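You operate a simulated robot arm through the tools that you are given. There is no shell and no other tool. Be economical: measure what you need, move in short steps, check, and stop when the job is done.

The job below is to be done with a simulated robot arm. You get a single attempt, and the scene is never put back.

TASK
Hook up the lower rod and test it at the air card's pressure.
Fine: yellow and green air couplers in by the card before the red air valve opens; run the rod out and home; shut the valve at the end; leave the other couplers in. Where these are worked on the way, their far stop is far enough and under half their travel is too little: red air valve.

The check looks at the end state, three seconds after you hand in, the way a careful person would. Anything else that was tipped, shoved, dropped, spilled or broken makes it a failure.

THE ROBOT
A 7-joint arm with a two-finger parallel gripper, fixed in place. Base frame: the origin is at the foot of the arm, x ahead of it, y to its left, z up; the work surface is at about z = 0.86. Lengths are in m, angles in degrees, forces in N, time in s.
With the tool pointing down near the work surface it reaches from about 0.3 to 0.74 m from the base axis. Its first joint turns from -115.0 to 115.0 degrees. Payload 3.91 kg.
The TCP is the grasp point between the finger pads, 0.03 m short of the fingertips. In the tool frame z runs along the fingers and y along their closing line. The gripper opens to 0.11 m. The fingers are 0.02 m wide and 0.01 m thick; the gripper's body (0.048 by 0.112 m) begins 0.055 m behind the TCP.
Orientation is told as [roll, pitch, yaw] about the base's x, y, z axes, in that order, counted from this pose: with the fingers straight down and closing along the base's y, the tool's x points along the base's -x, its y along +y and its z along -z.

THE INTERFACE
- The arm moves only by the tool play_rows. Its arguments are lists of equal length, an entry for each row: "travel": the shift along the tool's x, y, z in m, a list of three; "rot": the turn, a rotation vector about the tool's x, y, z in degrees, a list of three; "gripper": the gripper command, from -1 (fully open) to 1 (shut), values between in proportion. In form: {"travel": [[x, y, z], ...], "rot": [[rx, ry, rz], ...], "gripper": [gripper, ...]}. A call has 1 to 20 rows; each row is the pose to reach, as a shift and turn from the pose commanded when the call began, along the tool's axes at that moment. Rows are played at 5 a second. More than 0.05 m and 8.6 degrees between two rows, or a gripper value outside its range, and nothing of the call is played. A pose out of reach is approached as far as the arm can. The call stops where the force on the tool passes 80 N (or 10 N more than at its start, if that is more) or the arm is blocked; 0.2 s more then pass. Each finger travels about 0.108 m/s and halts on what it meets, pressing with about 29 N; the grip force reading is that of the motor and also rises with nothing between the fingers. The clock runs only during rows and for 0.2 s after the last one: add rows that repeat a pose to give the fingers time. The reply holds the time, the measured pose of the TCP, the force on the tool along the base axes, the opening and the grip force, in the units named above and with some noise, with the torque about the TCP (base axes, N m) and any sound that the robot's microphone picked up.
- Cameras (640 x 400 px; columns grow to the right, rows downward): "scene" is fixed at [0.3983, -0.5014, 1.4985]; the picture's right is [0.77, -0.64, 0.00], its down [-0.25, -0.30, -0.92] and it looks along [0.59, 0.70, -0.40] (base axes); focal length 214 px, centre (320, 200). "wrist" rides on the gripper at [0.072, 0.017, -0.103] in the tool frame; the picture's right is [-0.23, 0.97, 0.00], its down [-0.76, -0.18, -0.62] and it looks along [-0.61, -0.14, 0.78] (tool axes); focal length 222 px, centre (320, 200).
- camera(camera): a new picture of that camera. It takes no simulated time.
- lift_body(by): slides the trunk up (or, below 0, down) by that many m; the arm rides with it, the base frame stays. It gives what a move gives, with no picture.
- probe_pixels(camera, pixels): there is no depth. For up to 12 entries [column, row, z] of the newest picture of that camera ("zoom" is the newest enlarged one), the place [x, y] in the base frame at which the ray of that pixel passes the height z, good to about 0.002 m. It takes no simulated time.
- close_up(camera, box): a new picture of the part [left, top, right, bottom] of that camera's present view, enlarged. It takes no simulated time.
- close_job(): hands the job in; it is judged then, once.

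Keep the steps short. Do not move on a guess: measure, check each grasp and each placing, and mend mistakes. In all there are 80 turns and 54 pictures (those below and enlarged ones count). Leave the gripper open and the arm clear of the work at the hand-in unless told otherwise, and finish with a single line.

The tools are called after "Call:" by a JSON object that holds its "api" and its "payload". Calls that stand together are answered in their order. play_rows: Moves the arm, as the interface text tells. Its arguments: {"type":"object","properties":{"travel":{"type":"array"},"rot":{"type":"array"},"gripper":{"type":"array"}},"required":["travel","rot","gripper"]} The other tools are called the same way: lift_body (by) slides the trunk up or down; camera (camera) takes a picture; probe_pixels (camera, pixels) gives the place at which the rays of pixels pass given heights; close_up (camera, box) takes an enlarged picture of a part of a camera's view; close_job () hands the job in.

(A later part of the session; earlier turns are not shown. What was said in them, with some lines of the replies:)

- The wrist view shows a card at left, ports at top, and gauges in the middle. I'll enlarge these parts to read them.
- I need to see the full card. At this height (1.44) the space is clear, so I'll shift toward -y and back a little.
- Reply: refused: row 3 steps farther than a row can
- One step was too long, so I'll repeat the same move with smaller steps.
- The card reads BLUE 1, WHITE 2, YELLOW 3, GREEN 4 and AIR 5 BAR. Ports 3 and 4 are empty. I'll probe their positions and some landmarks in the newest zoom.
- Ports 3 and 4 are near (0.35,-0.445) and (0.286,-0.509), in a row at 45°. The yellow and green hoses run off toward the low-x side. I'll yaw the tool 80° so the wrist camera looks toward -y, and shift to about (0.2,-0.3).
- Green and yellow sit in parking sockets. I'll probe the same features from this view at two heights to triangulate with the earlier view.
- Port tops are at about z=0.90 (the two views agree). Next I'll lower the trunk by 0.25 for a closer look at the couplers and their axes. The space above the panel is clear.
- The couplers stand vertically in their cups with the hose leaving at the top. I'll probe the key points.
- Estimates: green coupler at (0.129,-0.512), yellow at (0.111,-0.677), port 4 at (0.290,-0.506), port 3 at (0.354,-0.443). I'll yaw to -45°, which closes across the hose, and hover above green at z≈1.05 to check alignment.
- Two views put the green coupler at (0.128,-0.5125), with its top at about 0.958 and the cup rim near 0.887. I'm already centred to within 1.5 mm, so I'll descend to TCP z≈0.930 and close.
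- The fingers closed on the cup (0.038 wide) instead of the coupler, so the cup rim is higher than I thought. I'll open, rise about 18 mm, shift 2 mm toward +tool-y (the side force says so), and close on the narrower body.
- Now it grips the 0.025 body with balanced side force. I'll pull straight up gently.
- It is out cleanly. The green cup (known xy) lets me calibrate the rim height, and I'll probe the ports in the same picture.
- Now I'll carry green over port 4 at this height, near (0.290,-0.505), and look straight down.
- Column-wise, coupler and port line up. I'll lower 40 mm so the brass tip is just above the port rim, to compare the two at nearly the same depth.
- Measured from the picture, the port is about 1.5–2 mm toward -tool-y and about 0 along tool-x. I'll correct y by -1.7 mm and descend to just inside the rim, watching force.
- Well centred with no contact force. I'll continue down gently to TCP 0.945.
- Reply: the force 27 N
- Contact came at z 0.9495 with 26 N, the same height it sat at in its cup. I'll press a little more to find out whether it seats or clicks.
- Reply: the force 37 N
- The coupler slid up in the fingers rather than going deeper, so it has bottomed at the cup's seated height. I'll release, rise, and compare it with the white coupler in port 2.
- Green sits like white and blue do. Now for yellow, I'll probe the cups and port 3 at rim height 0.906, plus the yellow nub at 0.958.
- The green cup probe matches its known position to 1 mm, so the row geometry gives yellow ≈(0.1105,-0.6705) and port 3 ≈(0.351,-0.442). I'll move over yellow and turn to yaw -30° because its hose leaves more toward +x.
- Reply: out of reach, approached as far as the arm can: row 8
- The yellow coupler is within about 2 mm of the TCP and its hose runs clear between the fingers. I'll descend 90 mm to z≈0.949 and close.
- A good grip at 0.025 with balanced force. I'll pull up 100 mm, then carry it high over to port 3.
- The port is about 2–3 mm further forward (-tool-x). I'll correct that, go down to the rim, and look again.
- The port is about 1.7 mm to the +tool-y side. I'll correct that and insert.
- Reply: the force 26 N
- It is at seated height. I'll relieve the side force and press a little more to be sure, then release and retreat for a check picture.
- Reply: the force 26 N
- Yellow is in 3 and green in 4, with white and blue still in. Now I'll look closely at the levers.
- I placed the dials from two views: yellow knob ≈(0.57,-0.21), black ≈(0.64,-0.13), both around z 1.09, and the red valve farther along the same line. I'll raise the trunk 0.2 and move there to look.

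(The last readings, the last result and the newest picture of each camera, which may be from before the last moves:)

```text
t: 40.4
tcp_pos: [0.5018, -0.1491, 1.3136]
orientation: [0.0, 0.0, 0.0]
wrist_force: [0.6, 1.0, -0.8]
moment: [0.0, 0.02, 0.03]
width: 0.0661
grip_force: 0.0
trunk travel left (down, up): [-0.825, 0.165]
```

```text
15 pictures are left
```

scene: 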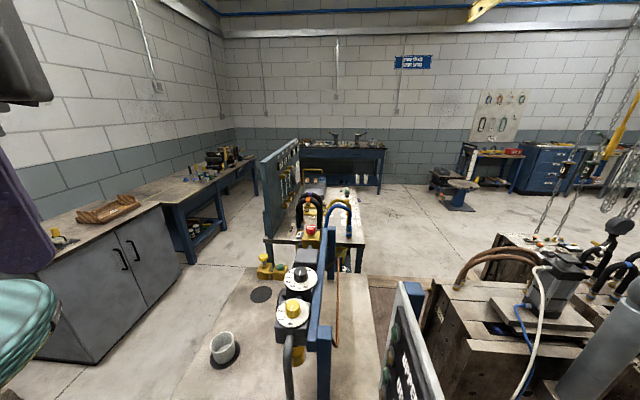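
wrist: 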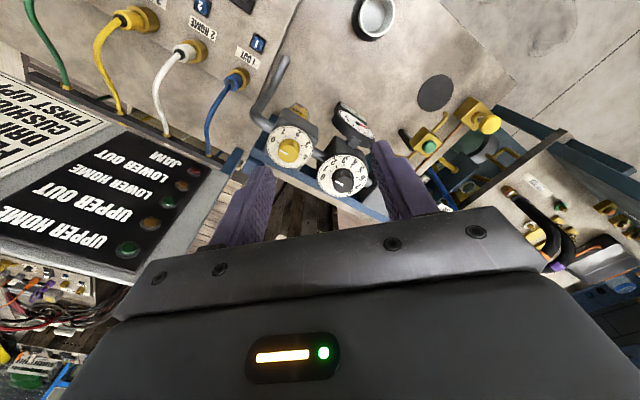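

Call:
{"api": "close_up", "payload": {"camera": "scene", "box": [240, 190, 400, 290]}}

Call:
{"api": "close_up", "payload": {"camera": "wrist", "box": [240, 80, 520, 230]}}

```text
4.00 times, centred on (320, 240) of scene
```

zoom: 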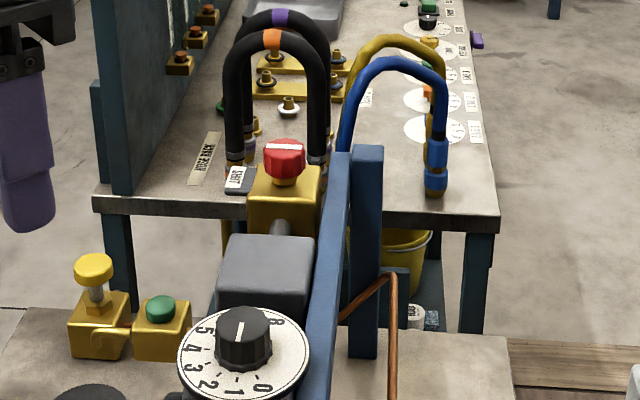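

```text
2.29 times, centred on (380, 155) of wrist
```

zoom: 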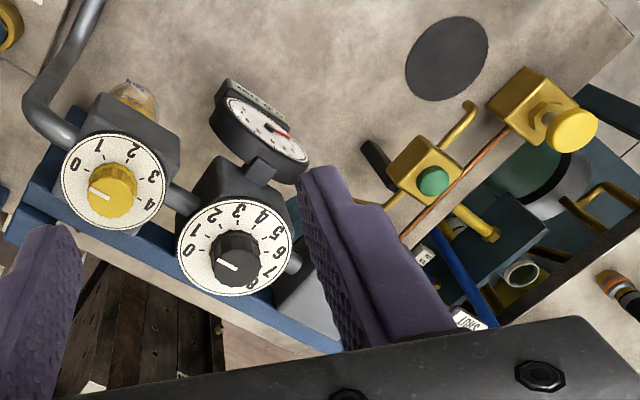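

The dial 0–8 reads near 0 and the red knob is hidden behind a finger. I'll move toward it with the fingers wide open to locate both dial and valve.

Call:
{"api": "play_rows", "payload": {"travel": [[-0.02, 0.03, 0], [-0.04, 0.06, 0], [-0.05, 0.09, 0], [-0.06, 0.12, 0], [-0.06, 0.13, 0], [-0.06, 0.13, 0]], "rot": [[0, 0, 0], [0, 0, 0], [0, 0, 0], [0, 0, 0], [0, 0, 0], [0, 0, 0]], "gripper": [-1, -1, -1, -1, -1, -1]}}

Call:
{"api": "close_up", "payload": {"camera": "wrist", "box": [150, 40, 470, 240]}}

```text
t: 41.8
tcp_pos: [0.5609, -0.02, 1.3156]
orientation: [0.0, -0.1, 0.0]
wrist_force: [-0.2, 0.0, -0.4]
moment: [-0.02, 0.01, 0.01]
width: 0.11
grip_force: 0.0
trunk travel left (down, up): [-0.825, 0.165]
```

```text
2.00 times, centred on (310, 140) of wrist
```

zoom: 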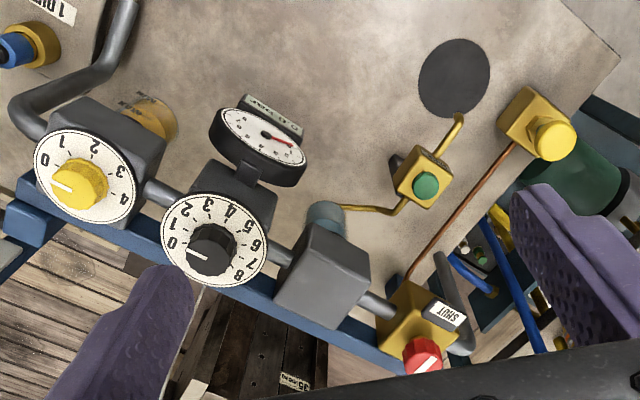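

Call:
{"api": "probe_pixels", "payload": {"camera": "zoom", "pixels": [[422, 355, 1.05], [422, 355, 1.1], [422, 355, 1.15], [210, 254, 1.05], [210, 254, 1.1], [213, 238, 1.05], [213, 238, 1.1], [418, 313, 1.05], [418, 313, 1.1]]}}

Call:
{"api": "probe_pixels", "payload": {"camera": "scene", "pixels": [[311, 226, 1.05], [311, 226, 1.1], [311, 226, 1.15], [300.7, 271, 1.05], [300.7, 271, 1.1], [300.7, 278.7, 1.05], [300.7, 278.7, 1.1]]}}

```text
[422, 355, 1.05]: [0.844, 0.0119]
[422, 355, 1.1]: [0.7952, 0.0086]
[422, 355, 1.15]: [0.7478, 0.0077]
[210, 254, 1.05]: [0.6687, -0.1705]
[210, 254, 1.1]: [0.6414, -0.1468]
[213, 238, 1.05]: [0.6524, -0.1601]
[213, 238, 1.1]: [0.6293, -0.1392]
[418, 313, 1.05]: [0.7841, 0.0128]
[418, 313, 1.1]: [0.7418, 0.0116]
```

```text
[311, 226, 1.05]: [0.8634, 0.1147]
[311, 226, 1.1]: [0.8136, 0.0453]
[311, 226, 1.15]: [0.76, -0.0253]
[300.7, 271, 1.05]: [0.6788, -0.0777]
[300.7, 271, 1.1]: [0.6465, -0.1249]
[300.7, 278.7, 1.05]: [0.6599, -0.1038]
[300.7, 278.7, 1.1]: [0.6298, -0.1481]
```

The dial axis is at (0.634,-0.141), face z 1.093, knob top 1.115. The red knob is near (0.778,0.007), top about 1.125. For the dial: scale is 0–8 over about 270° clockwise, so 5 is about 169° clockwise. I'll pre-turn to yaw +80 above the knob and check alignment.

Call:
{"api": "play_rows", "payload": {"travel": [[-0.007, -0.012, 0], [-0.014, -0.024, 0], [-0.022, -0.036, 0], [-0.029, -0.048, 0], [-0.036, -0.06, 0], [-0.044, -0.072, 0], [-0.051, -0.085, 0.02], [-0.058, -0.097, 0.04], [-0.065, -0.11, 0.06], [-0.073, -0.121, 0.08], [-0.073, -0.121, 0.1], [-0.073, -0.121, 0.1]], "rot": [[0, 0, -8], [0, 0, -16], [0, 0, -24], [0, 0, -32], [0, 0, -40], [0, 0, -48], [0, 0, -56], [0, 0, -64], [0, 0, -72], [0, 0, -80], [0, 0, -80], [0, 0, -80]], "gripper": [-0.4, -0.4, -0.4, -0.4, -0.4, -0.4, -0.4, -0.4, -0.4, -0.4, -0.4, -0.4]}}

Call:
{"api": "close_up", "payload": {"camera": "wrist", "box": [200, 40, 440, 190]}}

```text
t: 44.4
tcp_pos: [0.6332, -0.1429, 1.2162]
orientation: [0.0, 0.0, 80.1]
wrist_force: [-0.1, 0.6, -0.4]
moment: [0.0, 0.02, 0.0]
width: 0.0771
grip_force: 0.0
trunk travel left (down, up): [-0.825, 0.165]
```

```text
2.67 times, centred on (320, 115) of wrist
```

zoom: 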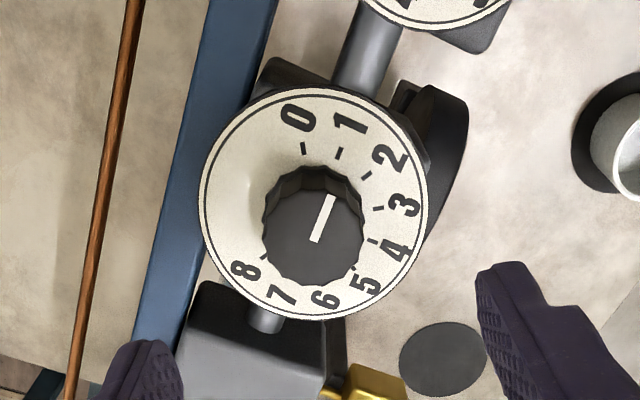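

Call:
{"api": "probe_pixels", "payload": {"camera": "zoom", "pixels": [[313, 231, 1.115], [316, 208, 1.093]]}}

```text
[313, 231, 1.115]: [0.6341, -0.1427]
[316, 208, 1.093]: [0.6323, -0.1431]
```

The TCP is aligned within 1 mm. The pointer is at about 0.8 and the scale is about 30° per bar. I'll descend to z≈1.128 and grip the knob.

Call:
{"api": "play_rows", "payload": {"travel": [[0, 0, 0.03], [0, 0, 0.06], [0, 0, 0.08], [0, 0, 0.088], [0, 0, 0.088], [0, 0, 0.088], [0, 0, 0.088]], "rot": [[0, 0, 0], [0, 0, 0], [0, 0, 0], [0, 0, 0], [0, 0, 0], [0, 0, 0], [0, 0, 0]], "gripper": [-0.4, -0.4, -0.4, -0.4, 1, 1, 1]}}

```text
t: 46.0
tcp_pos: [0.6346, -0.1424, 1.1294]
orientation: [-0.5, 0.0, 79.9]
wrist_force: [17.6, -2.6, 24.1]
moment: [0.18, -0.11, 0.13]
width: 0.0395
grip_force: 29.6
trunk travel left (down, up): [-0.825, 0.165]
```

The tips touch the face (24 N) and there is some side force. I'll ease up 3 mm and shift 2 mm toward +x.

Call:
{"api": "play_rows", "payload": {"travel": [[0, 0, -0.003], [0, -0.002, -0.004], [0, -0.002, -0.004], [0, -0.002, -0.004], [0, -0.002, -0.004]], "rot": [[0, 0, 0], [0, 0, 0], [0, 0, 0], [0, 0, 0], [0, 0, 0]], "gripper": [0, 0, 0, 1, 1]}}

```text
t: 47.1
tcp_pos: [0.6367, -0.1426, 1.1296]
orientation: [0.0, 0.0, 80.0]
wrist_force: [9.5, -2.3, -4.7]
moment: [-0.18, -0.72, 0.01]
width: 0.0357
grip_force: 45.0
trunk travel left (down, up): [-0.825, 0.165]
```

Good grip. I'll rotate 126° clockwise, seen from above.

Call:
{"api": "play_rows", "payload": {"travel": [[0, 0, 0], [0, 0, 0], [0, 0, 0], [0, 0, 0], [0, 0, 0], [0, 0, 0], [0, 0, 0], [0, 0, 0], [0, 0, 0], [0, 0, 0], [0, 0, 0], [0, 0, 0], [0, 0, 0], [0, 0, 0], [0, 0, 0], [0, 0, 0], [0, 0, 0]], "rot": [[0, 0, 8], [0, 0, 16], [0, 0, 24], [0, 0, 32], [0, 0, 40], [0, 0, 48], [0, 0, 56], [0, 0, 64], [0, 0, 72], [0, 0, 80], [0, 0, 88], [0, 0, 96], [0, 0, 104], [0, 0, 112], [0, 0, 120], [0, 0, 126], [0, 0, 126]], "gripper": [1, 1, 1, 1, 1, 1, 1, 1, 1, 1, 1, 1, 1, 1, 1, 1, 1]}}

Call:
{"api": "play_rows", "payload": {"travel": [[0, 0, 0], [0, 0, 0], [0, 0, -0.03], [0, 0, -0.06], [0, 0, -0.09], [0, 0, -0.09]], "rot": [[0, 0, 0], [0, 0, 0], [0, 0, 0], [0, 0, 0], [0, 0, 0], [0, 0, 0]], "gripper": [-0.4, -0.4, -0.4, -0.4, -0.4, -0.4]}}

Call:
{"api": "close_up", "payload": {"camera": "wrist", "box": [200, 40, 440, 190]}}

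```text
t: 50.8
tcp_pos: [0.6356, -0.1406, 1.1289]
orientation: [0.0, 0.1, -46.1]
wrist_force: [-4.8, -2.6, -7.0]
moment: [0.63, 0.83, -0.05]
width: 0.036
grip_force: 45.0
trunk travel left (down, up): [-0.825, 0.165]
```

```text
t: 52.1
tcp_pos: [0.6371, -0.145, 1.2219]
orientation: [-0.1, 0.0, -46.0]
wrist_force: [0.2, 0.5, 0.1]
moment: [0.02, -0.01, 0.02]
width: 0.0769
grip_force: 0.0
trunk travel left (down, up): [-0.825, 0.165]
```

```text
2.67 times, centred on (320, 115) of wrist
```

zoom: 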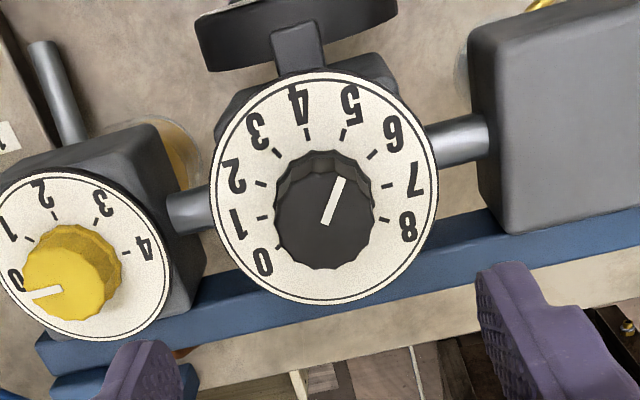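

The dial pointer is on 5. Next I'll move over toward the red valve (TCP about (0.737,0.008), yaw 0) for a close look.

Call:
{"api": "play_rows", "payload": {"travel": [[0.006, 0.03, -0.01], [0.013, 0.06, -0.02], [0.02, 0.09, -0.02], [0.027, 0.12, -0.02], [0.034, 0.15, -0.02], [0.0405, 0.178, -0.02], [0.0405, 0.178, -0.02]], "rot": [[0, 0, -8], [0, 0, -16], [0, 0, -24], [0, 0, -32], [0, 0, -40], [0, 0, -46], [0, 0, -46]], "gripper": [-0.6, -0.6, -0.6, -0.6, -0.6, -0.6, -0.6]}}

Call:
{"api": "camera", "payload": {"camera": "wrist"}}

```text
t: 53.8
tcp_pos: [0.7335, 0.0117, 1.2365]
orientation: [0.0, 0.1, 0.1]
wrist_force: [0.3, 0.6, -0.2]
moment: [0.01, 0.0, -0.03]
width: 0.0881
grip_force: 0.0
out of reach, approached as far as the arm can: row 6
trunk travel left (down, up): [-0.825, 0.165]
```

```text
9 pictures are left
```

wrist: 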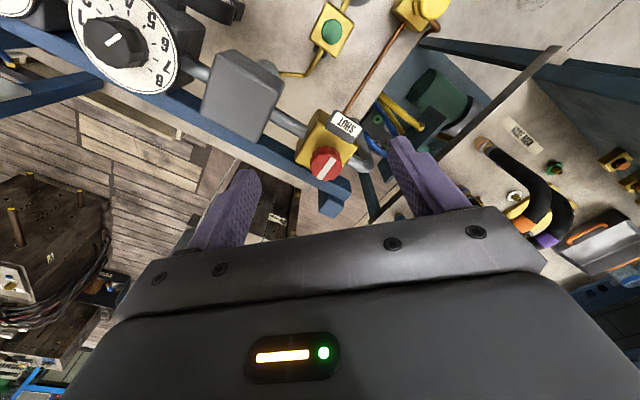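

Call:
{"api": "probe_pixels", "payload": {"camera": "wrist", "pixels": [[326, 163, 1.125], [326, 163, 1.11], [326, 163, 1.14], [343, 122, 1.08], [320, 140, 1.08]]}}

Call:
{"api": "close_up", "payload": {"camera": "wrist", "box": [240, 80, 400, 220]}}

```text
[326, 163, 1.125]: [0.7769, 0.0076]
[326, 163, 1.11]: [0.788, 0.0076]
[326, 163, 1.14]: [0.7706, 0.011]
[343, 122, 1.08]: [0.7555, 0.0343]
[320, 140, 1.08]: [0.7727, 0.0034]
```

```text
2.86 times, centred on (320, 150) of wrist
```

zoom: 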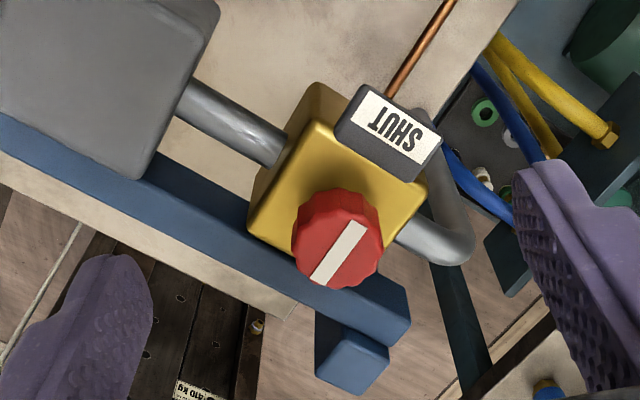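

The valve knob is at (0.777,0.008), beyond the present reach, with the bar pointing at SHUT. Reach improves with the arm lower relative to the trunk, so I'll raise the trunk fully and bring the arm down while extending.

Call:
{"api": "lift_body", "payload": {"by": 0.16}}

Call:
{"api": "play_rows", "payload": {"travel": [[0, 0, 0.03], [0, 0, 0.06], [0, 0, 0.09], [0, 0, 0.12], [0, 0, 0.15], [-0.015, 0, 0.17], [-0.03, 0, 0.18], [-0.04, 0, 0.18], [-0.04, 0, 0.18]], "rot": [[0, 0, 7], [0, 0, 14], [0, 0, 21], [0, 0, 28], [0, 0, 35], [0, 0, 42], [0, 0, 45], [0, 0, 45], [0, 0, 45]], "gripper": [-0.6, -0.6, -0.6, -0.6, -0.6, -0.6, -0.6, -0.6, -0.6]}}

```text
t: 55.6
tcp_pos: [0.7343, 0.0123, 1.3975]
orientation: [0.0, 0.0, 0.0]
wrist_force: [0.5, 0.8, 0.3]
moment: [0.01, -0.01, 0.01]
width: 0.0881
grip_force: 0.0
trunk travel left (down, up): [-0.985, 0.005]
```

```text
t: 57.6
tcp_pos: [0.7632, 0.0117, 1.217]
orientation: [0.0, 0.1, -44.9]
wrist_force: [-0.1, 0.0, -0.4]
moment: [0.0, 0.03, -0.02]
width: 0.088
grip_force: 0.1
out of reach, approached as far as the arm can: row 8, 9
trunk travel left (down, up): [-0.985, 0.005]
```

Reach is now 0.763 at z 1.217. I'll lower a further 50 mm, keeping the tips above the knob, while extending the last 14 mm.

Call:
{"api": "play_rows", "payload": {"travel": [[0, 0, 0.03], [-0.006, 0.0035, 0.05], [-0.0127, 0.007, 0.05], [-0.0127, 0.007, 0.05]], "rot": [[0, 0, 0], [0, 0, 0], [0, 0, 0], [0, 0, 0]], "gripper": [-0.6, -0.6, -0.6, -0.6]}}

Call:
{"api": "close_up", "payload": {"camera": "wrist", "box": [240, 90, 400, 220]}}

```text
t: 58.6
tcp_pos: [0.7628, 0.0098, 1.1678]
orientation: [0.0, 0.0, -45.0]
wrist_force: [0.3, 0.0, -0.6]
moment: [0.0, 0.01, -0.01]
width: 0.0879
grip_force: 0.1
out of reach, approached as far as the arm can: row 2, 3, 4
trunk travel left (down, up): [-0.985, 0.005]
```

```text
3.08 times, centred on (320, 155) of wrist
```

zoom: 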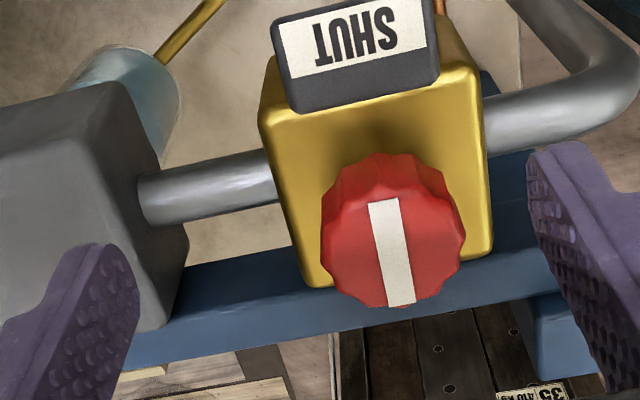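

Call:
{"api": "probe_pixels", "payload": {"camera": "zoom", "pixels": [[392, 245, 1.125], [392, 245, 1.12], [355, 75, 1.09]]}}

```text
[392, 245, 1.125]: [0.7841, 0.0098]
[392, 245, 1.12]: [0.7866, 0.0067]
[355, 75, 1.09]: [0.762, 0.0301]
```

The knob centre is ≈(0.780,0.009). I'm 17 mm short with the tool vertical, so I'll tilt the fingers 8° outward, extend, then lower around the knob with the gripper still open.

Call:
{"api": "play_rows", "payload": {"travel": [[0, 0, 0], [-0.004, 0.004, 0], [-0.008, 0.008, 0], [-0.0115, 0.0115, 0], [-0.0115, 0.0115, 0]], "rot": [[-2.8, -2.8, 0], [-5.66, -5.66, 0], [-5.66, -5.66, 0], [-5.66, -5.66, 0], [-5.66, -5.66, 0]], "gripper": [-0.6, -0.6, -0.6, -0.6, -0.6]}}

```text
t: 59.8
tcp_pos: [0.7896, 0.0087, 1.1685]
orientation: [5.6, -5.5, -45.3]
wrist_force: [-0.9, -0.1, 1.0]
moment: [0.05, 0.02, 0.0]
width: 0.088
grip_force: 0.0
out of reach, approached as far as the arm can: row 1, 2, 3, 4, 5
trunk travel left (down, up): [-0.985, 0.005]
```

It reached 0.790, about 10 mm past the target. I'll back up that much and lower 32 mm around the knob, still open.

Call:
{"api": "play_rows", "payload": {"travel": [[0.0077, -0.007, -0.0015], [0.0077, -0.007, -0.0015], [0.0088, -0.008, 0.01], [0.01, -0.009, 0.022], [0.011, -0.0103, 0.032], [0.011, -0.0103, 0.032]], "rot": [[0, 0, 0], [0, 0, 0], [0, 0, 0], [0, 0, 0], [0, 0, 0], [0, 0, 0]], "gripper": [-0.6, -0.6, -0.6, -0.6, -0.6, -0.6]}}

Call:
{"api": "close_up", "payload": {"camera": "wrist", "box": [220, 90, 420, 240]}}

```text
t: 61.2
tcp_pos: [0.7873, 0.0079, 1.133]
orientation: [5.5, -5.6, -45.2]
wrist_force: [0.4, 0.9, 0.2]
moment: [-0.02, 0.02, -0.02]
width: 0.0881
grip_force: 0.0
out of reach, approached as far as the arm can: row 1, 2, 3, 4, 5, 6
trunk travel left (down, up): [-0.985, 0.005]
```

```text
2.67 times, centred on (320, 165) of wrist
```

zoom: 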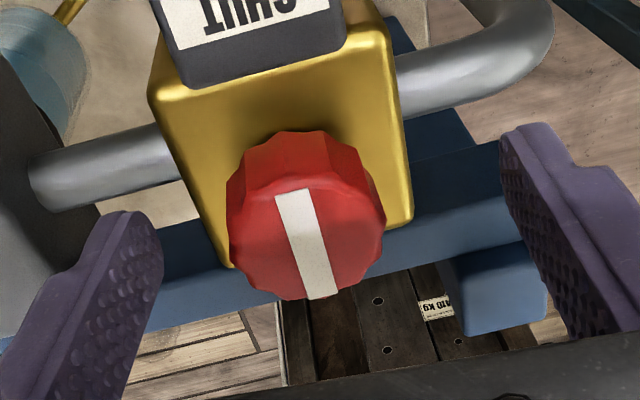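

The knob top sits almost on the tool axis, so it's centred. I'll close on it and read forces.

Call:
{"api": "play_rows", "payload": {"travel": [[0, 0, 0], [0, 0, 0], [0, 0, 0], [0, 0, 0]], "rot": [[0, 0, 0], [0, 0, 0], [0, 0, 0], [0, 0, 0]], "gripper": [0.2, 1, 1, 1]}}

```text
t: 62.2
tcp_pos: [0.7841, 0.0043, 1.1334]
orientation: [5.5, -5.4, -45.4]
wrist_force: [-12.4, -11.3, -5.8]
moment: [-1.15, 0.7, 0.02]
width: 0.0352
grip_force: 44.8
trunk travel left (down, up): [-0.985, 0.005]
```

The knob is gripped (0.035 wide) but the arm is being pulled toward -tool-y. I'll shift that way 4 mm to unload it.

Call:
{"api": "play_rows", "payload": {"travel": [[0, -0.002, 0], [0, -0.004, 0], [0, -0.004, 0]], "rot": [[0, 0, 0], [0, 0, 0], [0, 0, 0]], "gripper": [1, 1, 1]}}

```text
t: 63.0
tcp_pos: [0.7856, 0.0048, 1.133]
orientation: [5.6, -5.6, -45.2]
wrist_force: [-15.0, -7.1, -4.6]
moment: [-0.93, 0.49, 0.02]
width: 0.0355
grip_force: 45.2
trunk travel left (down, up): [-0.985, 0.005]
```

I'll try a small counter-clockwise turn (24°) with a bit more unloading, watching torque.

Call:
{"api": "play_rows", "payload": {"travel": [[0.002, -0.004, 0], [0.002, -0.004, 0], [0.002, -0.004, 0], [0.002, -0.004, 0]], "rot": [[0, 0, -8], [0, 0, -16], [0, 0, -24], [0, 0, -24]], "gripper": [1, 1, 1, 1]}}

```text
t: 64.0
tcp_pos: [0.7864, 0.0046, 1.1333]
orientation: [2.9, -7.4, -21.1]
wrist_force: [-11.5, 10.4, -2.7]
moment: [-0.13, 0.52, 0.02]
width: 0.0348
grip_force: 45.3
out of reach, approached as far as the arm can: row 1, 2, 3, 4
trunk travel left (down, up): [-0.985, 0.005]
```

Torque about z is nearly zero, so it turns freely. I'll continue counter-clockwise toward 90° total.

Call:
{"api": "play_rows", "payload": {"travel": [[0, 0, 0], [0, 0, 0], [0, 0, 0], [0, 0, 0], [0, 0, 0], [0, 0, 0], [0, 0, 0], [0, 0, 0], [0, 0, 0]], "rot": [[0, 0, -8], [0, 0, -16], [0, 0, -24], [0, 0, -32], [0, 0, -40], [0, 0, -48], [0, 0, -56], [0, 0, -66], [0, 0, -66]], "gripper": [1, 1, 1, 1, 1, 1, 1, 1, 1]}}

```text
refused: row 8 steps farther than a row can; nothing moved
```

Call:
{"api": "play_rows", "payload": {"travel": [[0, 0, 0], [0, 0, 0], [0, 0, 0], [0, 0, 0], [0, 0, 0], [0, 0, 0], [0, 0, 0], [0, 0, 0], [0, 0, 0]], "rot": [[0, 0, -8], [0, 0, -16], [0, 0, -24], [0, 0, -32], [0, 0, -40], [0, 0, -48], [0, 0, -56], [0, 0, -64], [0, 0, -64]], "gripper": [1, 1, 1, 1, 1, 1, 1, 1, 1]}}

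Call:
{"api": "close_up", "payload": {"camera": "wrist", "box": [220, 90, 420, 240]}}

```text
t: 66.0
tcp_pos: [0.7851, 0.01, 1.1332]
orientation: [-5.4, -6.0, 43.5]
wrist_force: [-8.8, 28.7, 11.8]
moment: [1.6, 0.37, 0.01]
width: 0.0356
grip_force: 44.9
trunk travel left (down, up): [-0.985, 0.005]
```

```text
2.67 times, centred on (320, 165) of wrist
```

zoom: 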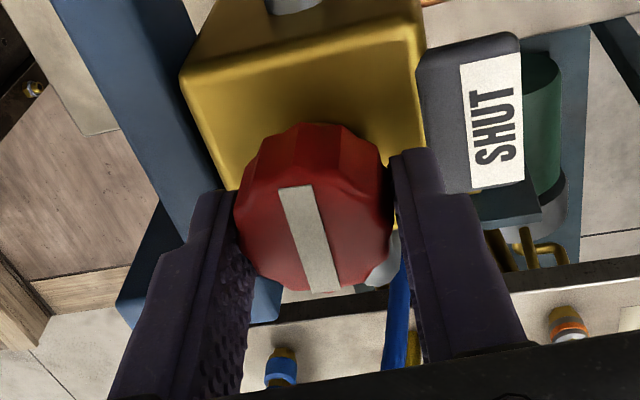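

The bar is now in line with the pipe, about 88° from SHUT, with no stop felt. I'll turn a bit further to find the far stop, easing the side load.

Call:
{"api": "play_rows", "payload": {"travel": [[0.003, 0.003, 0], [0.003, 0.003, 0], [0.003, 0.003, 0], [0.003, 0.003, 0]], "rot": [[0, 0, -6], [0, 0, -12], [0, 0, -18], [0, 0, -18]], "gripper": [1, 1, 1, 1]}}

Call:
{"api": "close_up", "payload": {"camera": "scene", "box": [220, 180, 420, 310]}}

```text
t: 67.0
tcp_pos: [0.7824, 0.007, 1.1325]
orientation: [-6.8, -3.7, 61.4]
wrist_force: [-18.1, 22.6, 3.7]
moment: [0.77, 0.82, -0.57]
width: 0.0357
grip_force: 45.0
out of reach, approached as far as the arm can: row 1, 2, 3, 4
trunk travel left (down, up): [-0.985, 0.005]
```

```text
3.08 times, centred on (320, 245) of scene
```

zoom: 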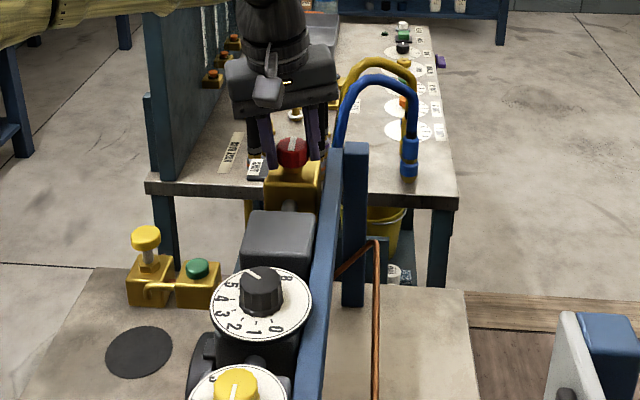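

The reaction torque of -0.57 N·m shows the far stop: the valve is fully open. I'll release with only a small opening (the SHUT tag is close) and rise.

Call:
{"api": "play_rows", "payload": {"travel": [[0, 0, 0], [0, 0, 0], [0, 0, -0.02], [0, 0, -0.05], [0, 0, -0.08], [0, 0, -0.11], [0.03, 0, -0.13], [0.06, 0, -0.13], [0.06, 0, -0.13]], "rot": [[0, 0, 0], [0, 0, 0], [0, 0, 0], [0, 0, 0], [0, 0, 0], [0, 0, 0], [0, 0, 0], [0, 0, 0], [0, 0, 0]], "gripper": [0.15, 0.15, 0.15, 0.15, 0.15, 0.15, 0.15, 0.15, 0.15]}}

```text
t: 69.0
tcp_pos: [0.7853, -0.0495, 1.2609]
orientation: [-7.0, -3.9, 61.3]
wrist_force: [-0.3, -0.4, 0.5]
moment: [-0.04, -0.01, -0.01]
width: 0.047
grip_force: 0.1
out of reach, approached as far as the arm can: row 3, 4, 5, 6, 7, 8, 9
trunk travel left (down, up): [-0.985, 0.005]
```

Now I'll undo the tilt and retreat toward the base at this height.

Call:
{"api": "play_rows", "payload": {"travel": [[0.02, 0.017, 0], [0.045, 0.037, -0.01], [0.07, 0.057, -0.02], [0.095, 0.078, -0.03], [0.12, 0.1, -0.03], [0.145, 0.12, -0.03], [0.17, 0.14, -0.03], [0.19, 0.16, -0.03], [0.207, 0.17, -0.03], [0.207, 0.17, -0.03]], "rot": [[0, 0, 0], [-3.5, 2, 0], [-7, 3.9, 0], [-7, 3.9, 0], [-7, 3.9, 0], [-7, 3.9, 0], [-7, 3.9, 0], [-7, 3.9, 0], [-7, 3.9, 0], [-7, 3.9, 0]], "gripper": [1, 1, 1, 1, 1, 1, 1, 1, 1, 1]}}

```text
t: 71.2
tcp_pos: [0.7292, -0.1881, 1.2841]
orientation: [0.0, 0.1, 61.1]
wrist_force: [0.5, 0.7, -0.1]
moment: [-0.04, 0.01, -0.02]
width: 0.0
grip_force: 28.4
out of reach, approached as far as the arm can: row 1, 2, 3, 4, 5, 6, 7, 8, 9, 10
trunk travel left (down, up): [-0.985, 0.005]
```

The commanded pose had run past the reach limit. I'll keep moving inward while turning to yaw -45 so the two line up again.

Call:
{"api": "play_rows", "payload": {"travel": [[0.017, 0.015, 0], [0.034, 0.03, 0], [0.051, 0.045, 0], [0.068, 0.06, 0], [0.085, 0.075, 0], [0.102, 0.09, 0], [0.119, 0.105, 0], [0.136, 0.12, 0], [0.153, 0.135, 0], [0.17, 0.15, 0], [0.187, 0.17, 0], [0.21, 0.19, 0], [0.233, 0.214, 0], [0.233, 0.214, 0]], "rot": [[0, 0, 8.2], [0, 0, 16.4], [0, 0, 24.6], [0, 0, 32.8], [0, 0, 41], [0, 0, 49.2], [0, 0, 57.4], [0, 0, 65.6], [0, 0, 73.8], [0, 0, 82], [0, 0, 90.2], [0, 0, 98.4], [0, 0, 106.2], [0, 0, 106.2]], "gripper": [1, 1, 1, 1, 1, 1, 1, 1, 1, 1, 1, 1, 1, 1]}}

```text
t: 74.2
tcp_pos: [0.6019, -0.4321, 1.3001]
orientation: [0.0, 0.1, -45.3]
wrist_force: [0.3, 0.1, 0.2]
moment: [-0.04, 0.01, -0.01]
width: 0.0
grip_force: 29.4
out of reach, approached as far as the arm can: row 1, 2, 3, 4, 5, 6, 7, 8, 9, 10, 11, 12, 13, 14
trunk travel left (down, up): [-0.985, 0.005]
```

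Call:
{"api": "play_rows", "payload": {"travel": [[0.035, -0.02, 0], [0.07, -0.04, 0], [0.105, -0.06, 0], [0.14, -0.08, 0], [0.175, -0.1, 0], [0.21, -0.12, 0], [0.245, -0.14, 0], [0.28, -0.16, 0], [0.318, -0.177, 0], [0.318, -0.177, 0]], "rot": [[0, 0, 0], [0, 0, 0], [0, 0, 0], [0, 0, 0], [0, 0, 0], [0, 0, 0], [0, 0, 0], [0, 0, 0], [0, 0, 0], [0, 0, 0]], "gripper": [1, 1, 1, 1, 1, 1, 1, 1, 1, 1]}}

```text
t: 76.4
tcp_pos: [0.3974, -0.5996, 1.3245]
orientation: [-0.1, -0.1, -45.2]
wrist_force: [-0.3, 0.5, -0.3]
moment: [-0.05, 0.03, 0.03]
width: 0.0
grip_force: 29.1
out of reach, approached as far as the arm can: row 1, 2, 3, 4, 5, 6, 7, 8, 9, 10
trunk travel left (down, up): [-0.985, 0.005]
```

Still beyond reach in -y. I'll pull in toward +y.

Call:
{"api": "play_rows", "payload": {"travel": [[0.035, 0.02, 0], [0.07, 0.04, 0], [0.105, 0.06, 0], [0.14, 0.08, 0], [0.175, 0.1, 0], [0.21, 0.12, 0], [0.245, 0.14, 0], [0.28, 0.16, 0], [0.318, 0.177, 0], [0.318, 0.177, 0]], "rot": [[0, 0, 0], [0, 0, 0], [0, 0, 0], [0, 0, 0], [0, 0, 0], [0, 0, 0], [0, 0, 0], [0, 0, 0], [0, 0, 0], [0, 0, 0]], "gripper": [1, 1, 1, 1, 1, 1, 1, 1, 1, 1]}}

```text
t: 78.6
tcp_pos: [0.3074, -0.2302, 1.3341]
orientation: [0.0, 0.1, -45.2]
wrist_force: [-0.9, -0.4, -0.1]
moment: [0.0, 0.02, -0.03]
width: 0.0
grip_force: 28.9
out of reach, approached as far as the arm can: row 1, 2
trunk travel left (down, up): [-0.985, 0.005]
```

Back in sync. I'll go above the operator side of the lower lever and lower the trunk for one measuring picture.

Call:
{"api": "play_rows", "payload": {"travel": [[0.001, -0.04, 0], [0.002, -0.08, 0], [0.004, -0.12, 0], [0.005, -0.163, 0], [0.005, -0.163, 0]], "rot": [[0, 0, 0], [0, 0, 0], [0, 0, 0], [0, 0, 0], [0, 0, 0]], "gripper": [1, 1, 1, 1, 1]}}

Call:
{"api": "lift_body", "payload": {"by": -0.27}}

Call:
{"api": "camera", "payload": {"camera": "wrist"}}

```text
t: 79.8
tcp_pos: [0.1879, -0.3354, 1.3314]
orientation: [-0.2, 0.1, -45.0]
wrist_force: [0.9, 0.1, -0.3]
moment: [-0.03, 0.04, -0.02]
width: 0.0002
grip_force: 28.8
trunk travel left (down, up): [-0.985, 0.005]
```

```text
t: 82.5
tcp_pos: [0.1873, -0.3377, 1.0627]
orientation: [0.0, 0.0, -45.0]
wrist_force: [0.0, -0.9, -0.1]
moment: [0.01, 0.05, -0.03]
width: 0.0001
grip_force: 28.8
trunk travel left (down, up): [-0.715, 0.275]
```

```text
3 pictures are left
```

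wrist: 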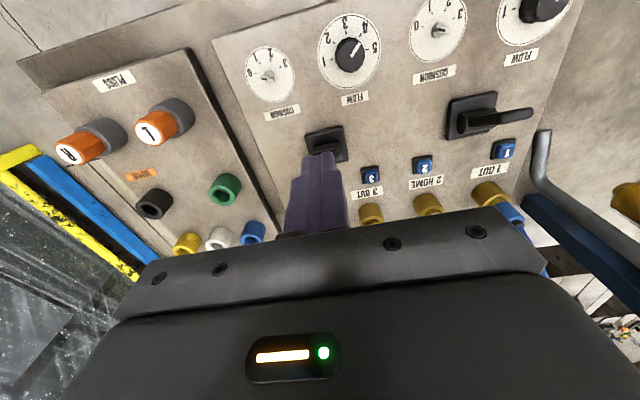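

Call:
{"api": "probe_pixels", "payload": {"camera": "wrist", "pixels": [[326, 144, 0.88], [323, 138, 0.88], [323, 150, 0.94], [472, 117, 0.88], [531, 114, 0.94], [460, 130, 0.9], [350, 55, 0.9], [270, 75, 0.88]]}}

Call:
{"api": "close_up", "payload": {"camera": "wrist", "box": [270, 80, 390, 180]}}

```text
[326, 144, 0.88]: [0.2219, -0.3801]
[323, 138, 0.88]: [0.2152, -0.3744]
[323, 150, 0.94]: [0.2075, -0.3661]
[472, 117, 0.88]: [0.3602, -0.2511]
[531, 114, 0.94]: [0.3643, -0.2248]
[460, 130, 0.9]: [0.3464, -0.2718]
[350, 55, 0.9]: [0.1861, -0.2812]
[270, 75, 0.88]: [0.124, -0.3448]
```

```text
4.00 times, centred on (330, 130) of wrist
```

zoom: 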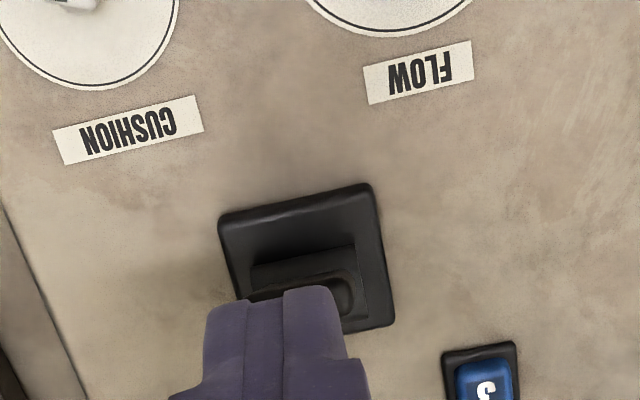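

The lower lever plate is at (0.2225,-0.381) with its handle leaning toward the operator (home) side. I'll descend with closed fingers behind it, 18 mm clear, tips at z≈0.92.

Call:
{"api": "play_rows", "payload": {"travel": [[0, -0.004, 0.03], [0, -0.004, 0.06], [0, -0.004, 0.09], [0, -0.004, 0.112], [0, -0.004, 0.112]], "rot": [[0, 0, 0], [0, 0, 0], [0, 0, 0], [0, 0, 0], [0, 0, 0]], "gripper": [1, 1, 1, 1, 1]}}

Call:
{"api": "play_rows", "payload": {"travel": [[-0.01, 0, 0], [-0.02, 0, 0], [-0.028, 0, 0], [-0.036, 0, 0], [-0.044, 0, 0], [-0.05, 0, 0], [-0.056, 0, 0], [-0.056, 0, 0]], "rot": [[0, 0, 0], [0, 0, 0], [0, 0, 0], [0, 0, 0], [0, 0, 0], [0, 0, 0], [0, 0, 0], [0, 0, 0]], "gripper": [1, 1, 1, 1, 1, 1, 1, 1]}}

```text
t: 83.7
tcp_pos: [0.1847, -0.3397, 0.9506]
orientation: [0.0, 0.0, -45.1]
wrist_force: [-0.3, 0.7, 0.4]
moment: [-0.02, 0.01, 0.0]
width: 0.0004
grip_force: 28.6
trunk travel left (down, up): [-0.715, 0.275]
```

```text
t: 85.5
tcp_pos: [0.2206, -0.3768, 0.9507]
orientation: [0.0, 0.2, -45.3]
wrist_force: [-16.1, 16.5, 9.2]
moment: [0.34, 0.49, 0.04]
width: 0.0
grip_force: 28.7
trunk travel left (down, up): [-0.715, 0.275]
```

Contact with 23 N resisting at s≈-4 mm from the plate centre. I'll push on in short steps to find the lever's other stop.

Call:
{"api": "play_rows", "payload": {"travel": [[-0.004, 0, 0], [-0.008, 0, 0], [-0.012, 0, 0], [-0.012, 0, 0]], "rot": [[0, 0, 0], [0, 0, 0], [0, 0, 0], [0, 0, 0]], "gripper": [1, 1, 1, 1]}}

```text
t: 86.5
tcp_pos: [0.2219, -0.378, 0.9513]
orientation: [0.5, 1.0, -45.5]
wrist_force: [-60.5, 39.0, 14.1]
moment: [0.97, 1.86, -0.02]
width: 0.0001
grip_force: 29.3
trunk travel left (down, up): [-0.715, 0.275]
```

A firm stop (72 N), so the lever is fully over. I'll back off 1.5 cm, wait for the rod to run out, and check the lamps in the scene view.

Call:
{"api": "play_rows", "payload": {"travel": [[0.012, 0, 0], [0.027, 0, 0], [0.027, 0, 0], [0.027, 0, 0], [0.027, 0, 0], [0.027, 0, 0], [0.027, 0, 0], [0.027, 0, 0], [0.027, 0, 0], [0.027, 0, 0], [0.027, 0, 0], [0.027, 0, 0], [0.027, 0, 0], [0.027, 0, 0], [0.027, 0, 0], [0.027, 0, 0], [0.027, 0, 0], [0.027, 0, 0]], "rot": [[0, 0, 0], [0, 0, 0], [0, 0, 0], [0, 0, 0], [0, 0, 0], [0, 0, 0], [0, 0, 0], [0, 0, 0], [0, 0, 0], [0, 0, 0], [0, 0, 0], [0, 0, 0], [0, 0, 0], [0, 0, 0], [0, 0, 0], [0, 0, 0], [0, 0, 0], [0, 0, 0]], "gripper": [1, 1, 1, 1, 1, 1, 1, 1, 1, 1, 1, 1, 1, 1, 1, 1, 1, 1]}}

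Call:
{"api": "close_up", "payload": {"camera": "scene", "box": [360, 260, 520, 400]}}

```text
t: 90.3
tcp_pos: [0.2135, -0.3702, 0.9501]
orientation: [0.1, 0.0, -45.2]
wrist_force: [0.1, 0.5, 0.1]
moment: [0.01, 0.01, -0.02]
width: 0.0
grip_force: 29.1
trunk travel left (down, up): [-0.715, 0.275]
```

```text
2.86 times, centred on (440, 330) of scene
```

zoom: 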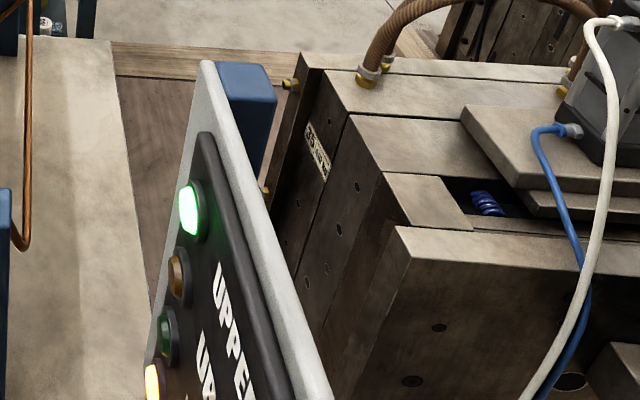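

LOWER OUT (4th lamp) is lit, LOWER HOME is off, and UPPER HOME is still lit: the rod is out. Now I'll go over the lever to its far side.

Call:
{"api": "play_rows", "payload": {"travel": [[0.01, 0, 0], [0.01, 0, -0.03], [0.01, 0, -0.06], [-0.02, 0, -0.06], [-0.05, 0, -0.06], [-0.082, 0, -0.06], [-0.082, 0, -0.03], [-0.082, 0, 0], [-0.082, 0, 0]], "rot": [[0, 0, 0], [0, 0, 0], [0, 0, 0], [0, 0, 0], [0, 0, 0], [0, 0, 0], [0, 0, 0], [0, 0, 0], [0, 0, 0]], "gripper": [1, 1, 1, 1, 1, 1, 1, 1, 1]}}

Call:
{"api": "play_rows", "payload": {"travel": [[0.01, 0, 0], [0.02, 0, 0], [0.03, 0, 0], [0.038, 0, 0], [0.046, 0, 0], [0.054, 0, 0], [0.06, 0, 0], [0.066, 0, 0], [0.07, 0, 0], [0.07, 0, 0]], "rot": [[0, 0, 0], [0, 0, 0], [0, 0, 0], [0, 0, 0], [0, 0, 0], [0, 0, 0], [0, 0, 0], [0, 0, 0], [0, 0, 0], [0, 0, 0]], "gripper": [1, 1, 1, 1, 1, 1, 1, 1, 1, 1]}}

```text
t: 92.3
tcp_pos: [0.2718, -0.4258, 0.9478]
orientation: [0.0, 0.0, -45.1]
wrist_force: [0.5, 0.2, 0.4]
moment: [-0.01, -0.01, -0.03]
width: 0.0
grip_force: 29.3
trunk travel left (down, up): [-0.715, 0.275]
```

```text
t: 94.5
tcp_pos: [0.2309, -0.3869, 0.9516]
orientation: [-0.6, -1.0, -44.9]
wrist_force: [40.5, -34.2, 16.6]
moment: [-0.77, -1.26, 0.03]
width: 0.0
grip_force: 29.3
trunk travel left (down, up): [-0.715, 0.275]
```

53 N at the symmetric end position. I'll press slightly more to confirm the stop, then back off and wait for the rod to return.

Call:
{"api": "play_rows", "payload": {"travel": [[0.004, 0, 0], [0.006, 0, 0], [0.006, 0, 0]], "rot": [[0, 0, 0], [0, 0, 0], [0, 0, 0]], "gripper": [1, 1, 1]}}

Call:
{"api": "play_rows", "payload": {"travel": [[-0.014, 0, 0], [-0.025, 0, 0], [-0.025, 0, -0.04], [-0.025, 0, -0.08], [-0.025, 0, -0.12], [-0.025, 0, -0.16], [0.01, 0, -0.19], [0.04, 0, -0.19], [0.06, 0, -0.19], [0.06, 0, -0.19], [0.06, 0, -0.19], [0.06, 0, -0.19], [0.06, 0, -0.19], [0.06, 0, -0.19], [0.06, 0, -0.19], [0.06, 0, -0.19], [0.06, 0, -0.19]], "rot": [[0, 0, 0], [0, 0, 0], [0, 0, 0], [0, 0, 0], [0, 0, 0], [0, 0, 0], [0, 0, 0], [0, 0, 0], [0, 0, 0], [0, 0, 0], [0, 0, 0], [0, 0, 0], [0, 0, 0], [0, 0, 0], [0, 0, 0], [0, 0, 0], [0, 0, 0]], "gripper": [1, 1, 1, 1, 1, 1, 1, 1, 1, 1, 1, 1, 1, 1, 1, 1, 1]}}

```text
t: 95.3
tcp_pos: [0.2321, -0.3862, 0.9506]
orientation: [-0.6, -1.6, -44.7]
wrist_force: [61.4, -40.8, 20.1]
moment: [-0.91, -1.87, 0.0]
width: 0.0
grip_force: 28.9
trunk travel left (down, up): [-0.715, 0.275]
```

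```text
t: 98.9
tcp_pos: [0.1761, -0.3306, 1.1387]
orientation: [0.0, 0.1, -45.3]
wrist_force: [0.0, -0.2, 0.8]
moment: [-0.03, 0.0, -0.01]
width: 0.0
grip_force: 28.9
trunk travel left (down, up): [-0.715, 0.275]
```

The lever is home at its stop. I'll raise the trunk and move where the wrist camera sees both lamps and gauge, on the way to the valve.

Call:
{"api": "lift_body", "payload": {"by": 0.27}}

Call:
{"api": "play_rows", "payload": {"travel": [[-0.012, 0.04, 0], [-0.024, 0.08, 0.01], [-0.036, 0.12, 0.03], [-0.047, 0.16, 0.05], [-0.058, 0.2, 0.07], [-0.07, 0.24, 0.09], [-0.08, 0.28, 0.095], [-0.09, 0.32, 0.095], [-0.102, 0.356, 0.095], [-0.102, 0.356, 0.095]], "rot": [[0, 0, -6], [0, 0, -12], [0, 0, -18], [0, 0, -24], [0, 0, -30], [0, 0, -36], [0, 0, -42], [0, 0, -45], [0, 0, -45], [0, 0, -45]], "gripper": [1, 1, 1, 1, 1, 1, 1, 1, 1, 1]}}

Call:
{"api": "close_up", "payload": {"camera": "wrist", "box": [90, 80, 410, 280]}}

```text
t: 101.7
tcp_pos: [0.1769, -0.3313, 1.4094]
orientation: [0.0, 0.1, -45.2]
wrist_force: [-0.6, 0.6, -0.2]
moment: [0.0, 0.01, 0.0]
width: 0.0
grip_force: 28.9
trunk travel left (down, up): [-0.985, 0.005]
```

```text
t: 103.9
tcp_pos: [0.4997, -0.1523, 1.3168]
orientation: [0.0, -0.1, -0.2]
wrist_force: [-0.7, 0.3, 0.4]
moment: [0.03, -0.02, -0.01]
width: 0.0
grip_force: 29.1
trunk travel left (down, up): [-0.985, 0.005]
```

```text
2.00 times, centred on (250, 180) of wrist
```

zoom: 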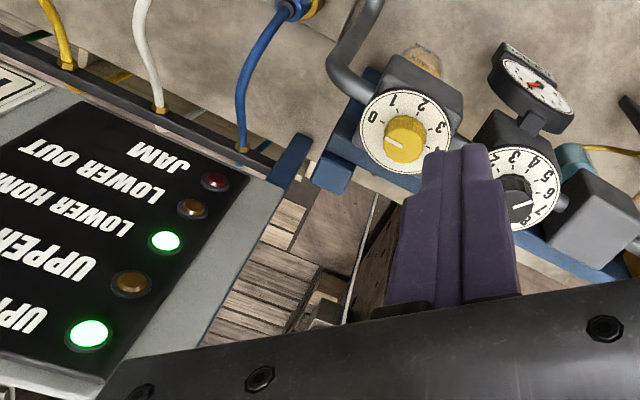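

LOWER HOME and UPPER HOME are lit, LOWER OUT and JAM are off, and the dial is still on 5. Now I'll shut the valve, first moving to a staging pose (0.70, 0.008, 1.25) at yaw -45.

Call:
{"api": "play_rows", "payload": {"travel": [[-0.03, 0.024, 0.005], [-0.06, 0.048, 0.01], [-0.09, 0.072, 0.02], [-0.12, 0.096, 0.03], [-0.15, 0.12, 0.04], [-0.18, 0.144, 0.055], [-0.2, 0.16, 0.067], [-0.2, 0.16, 0.067]], "rot": [[0, 0, 7], [0, 0, 14], [0, 0, 21], [0, 0, 28], [0, 0, 35], [0, 0, 42], [0, 0, 45], [0, 0, 45]], "gripper": [0.5, 0, -0.4, -0.6, -0.6, -0.6, -0.6, -0.6]}}

```text
t: 105.7
tcp_pos: [0.6979, 0.0068, 1.2476]
orientation: [-0.1, -0.1, -45.4]
wrist_force: [-1.0, 0.0, 0.8]
moment: [0.0, 0.0, -0.04]
width: 0.0879
grip_force: 0.1
trunk travel left (down, up): [-0.985, 0.005]
```

Now I'll tilt 8° outward and extend to (0.784,0.006) at z≈1.17, with the tips still above the knob.

Call:
{"api": "play_rows", "payload": {"travel": [[-0.005, 0.005, 0.01], [-0.015, 0.015, 0.03], [-0.03, 0.029, 0.05], [-0.045, 0.044, 0.065], [-0.0615, 0.06, 0.078], [-0.0615, 0.06, 0.078]], "rot": [[-2.8, -2.8, 0], [-5.66, -5.66, 0], [-5.66, -5.66, 0], [-5.66, -5.66, 0], [-5.66, -5.66, 0], [-5.66, -5.66, 0]], "gripper": [-0.6, -0.6, -0.6, -0.6, -0.6, -0.6]}}

```text
t: 107.1
tcp_pos: [0.7854, 0.0085, 1.1705]
orientation: [5.8, -5.8, -45.5]
wrist_force: [-0.2, 0.4, -0.1]
moment: [-0.02, -0.01, 0.04]
width: 0.0879
grip_force: 0.1
trunk travel left (down, up): [-0.985, 0.005]
```

In reach with no wind-up. I'll lower 37 mm around the knob to about (0.782,0.005), then close.

Call:
{"api": "play_rows", "payload": {"travel": [[0.001, -0.004, 0.012], [0.0025, -0.0065, 0.025], [0.0037, -0.0079, 0.0372], [0.0037, -0.0079, 0.0372], [0.0037, -0.0079, 0.0372], [0.0037, -0.0079, 0.0372], [0.0037, -0.0079, 0.0372], [0.0037, -0.0079, 0.0372]], "rot": [[0, 0, 0], [0, 0, 0], [0, 0, 0], [0, 0, 0], [0, 0, 0], [0, 0, 0], [0, 0, 0], [0, 0, 0]], "gripper": [-0.6, -0.6, -0.6, -0.6, 0.2, 1, 1, 1]}}

```text
t: 108.9
tcp_pos: [0.7846, 0.0046, 1.1314]
orientation: [5.6, -5.6, -45.4]
wrist_force: [3.5, 2.6, 2.6]
moment: [-0.43, 0.57, 0.01]
width: 0.0356
grip_force: 44.8
trunk travel left (down, up): [-0.985, 0.005]
```

Gripped with little side force. I'll rotate clockwise 96° back toward SHUT, watching torque.

Call:
{"api": "play_rows", "payload": {"travel": [[0, 0, 0], [0, 0, 0], [0, 0, 0], [0, 0, 0], [0, 0, 0], [0, 0, 0], [0, 0, 0], [0, 0, 0], [0, 0, 0], [0, 0, 0], [0, 0, 0], [0, 0, 0], [0, 0, 0]], "rot": [[0, 0, 8], [0, 0, 16], [0, 0, 24], [0, 0, 32], [0, 0, 40], [0, 0, 48], [0, 0, 56], [0, 0, 64], [0, 0, 72], [0, 0, 80], [0, 0, 88], [0, 0, 96], [0, 0, 96]], "gripper": [1, 1, 1, 1, 1, 1, 1, 1, 1, 1, 1, 1, 1]}}

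```text
t: 111.7
tcp_pos: [0.7814, 0.0064, 1.1315]
orientation: [4.8, 6.1, -141.0]
wrist_force: [-23.0, 7.4, -18.2]
moment: [0.95, 0.6, 0.37]
width: 0.0351
grip_force: 45.2
trunk travel left (down, up): [-0.985, 0.005]
```

Torque is +0.37, so the stop is being met. A few more degrees will seat it fully.

Call:
{"api": "play_rows", "payload": {"travel": [[0, 0, 0], [0, 0, 0], [0, 0, 0]], "rot": [[0, 0, 5], [0, 0, 10], [0, 0, 10]], "gripper": [1, 1, 1]}}

```text
t: 112.5
tcp_pos: [0.7819, 0.007, 1.1314]
orientation: [3.8, 6.9, -150.9]
wrist_force: [-19.2, 17.0, -15.7]
moment: [0.76, 0.78, 0.65]
width: 0.0347
grip_force: 44.6
trunk travel left (down, up): [-0.985, 0.005]
```

Torque is 0.65 against the stop: the valve is shut. I'll release slightly, rise, and retreat.

Call:
{"api": "play_rows", "payload": {"travel": [[0, 0, 0], [0, 0, 0], [0, 0, -0.02], [0, 0, -0.05], [0, 0, -0.08], [0, 0, -0.11], [-0.04, -0.01, -0.13], [-0.08, -0.02, -0.14], [-0.12, -0.03, -0.14], [-0.16, -0.04, -0.14], [-0.16, -0.04, -0.14]], "rot": [[0, 0, 0], [0, 0, 0], [0, 0, 0], [0, 0, 0], [0, 0, 0], [0, 0, 0], [0, 0, 0], [0, 0, 0], [0, 0, 0], [0, 0, 0], [0, 0, 0]], "gripper": [0.1, 0.1, 0.1, 0.1, 0.1, 0.1, -0.3, -0.6, -1, -1, -1]}}

Call:
{"api": "close_up", "payload": {"camera": "scene", "box": [240, 190, 400, 290]}}

```text
t: 114.9
tcp_pos: [0.6099, -0.0377, 1.2487]
orientation: [3.9, 7.0, -150.9]
wrist_force: [0.1, 0.3, 0.2]
moment: [-0.02, 0.01, 0.0]
width: 0.1099
grip_force: 0.1
trunk travel left (down, up): [-0.985, 0.005]
```

```text
refused: no pictures are left
5 turns are left
```

No pictures are left, but the torque rose at the shut stop and the gripper is open and clear of the work. I'm handing in.

Call:
{"api": "close_job", "payload": {}}

```text
The job is handed in.
```

Yellow is in port 3 and green in port 4, the dial is at 5 bar, the lower rod ran out and back home by its lamps, and the valve is shut by the torque at its stop (no picture left to confirm it).
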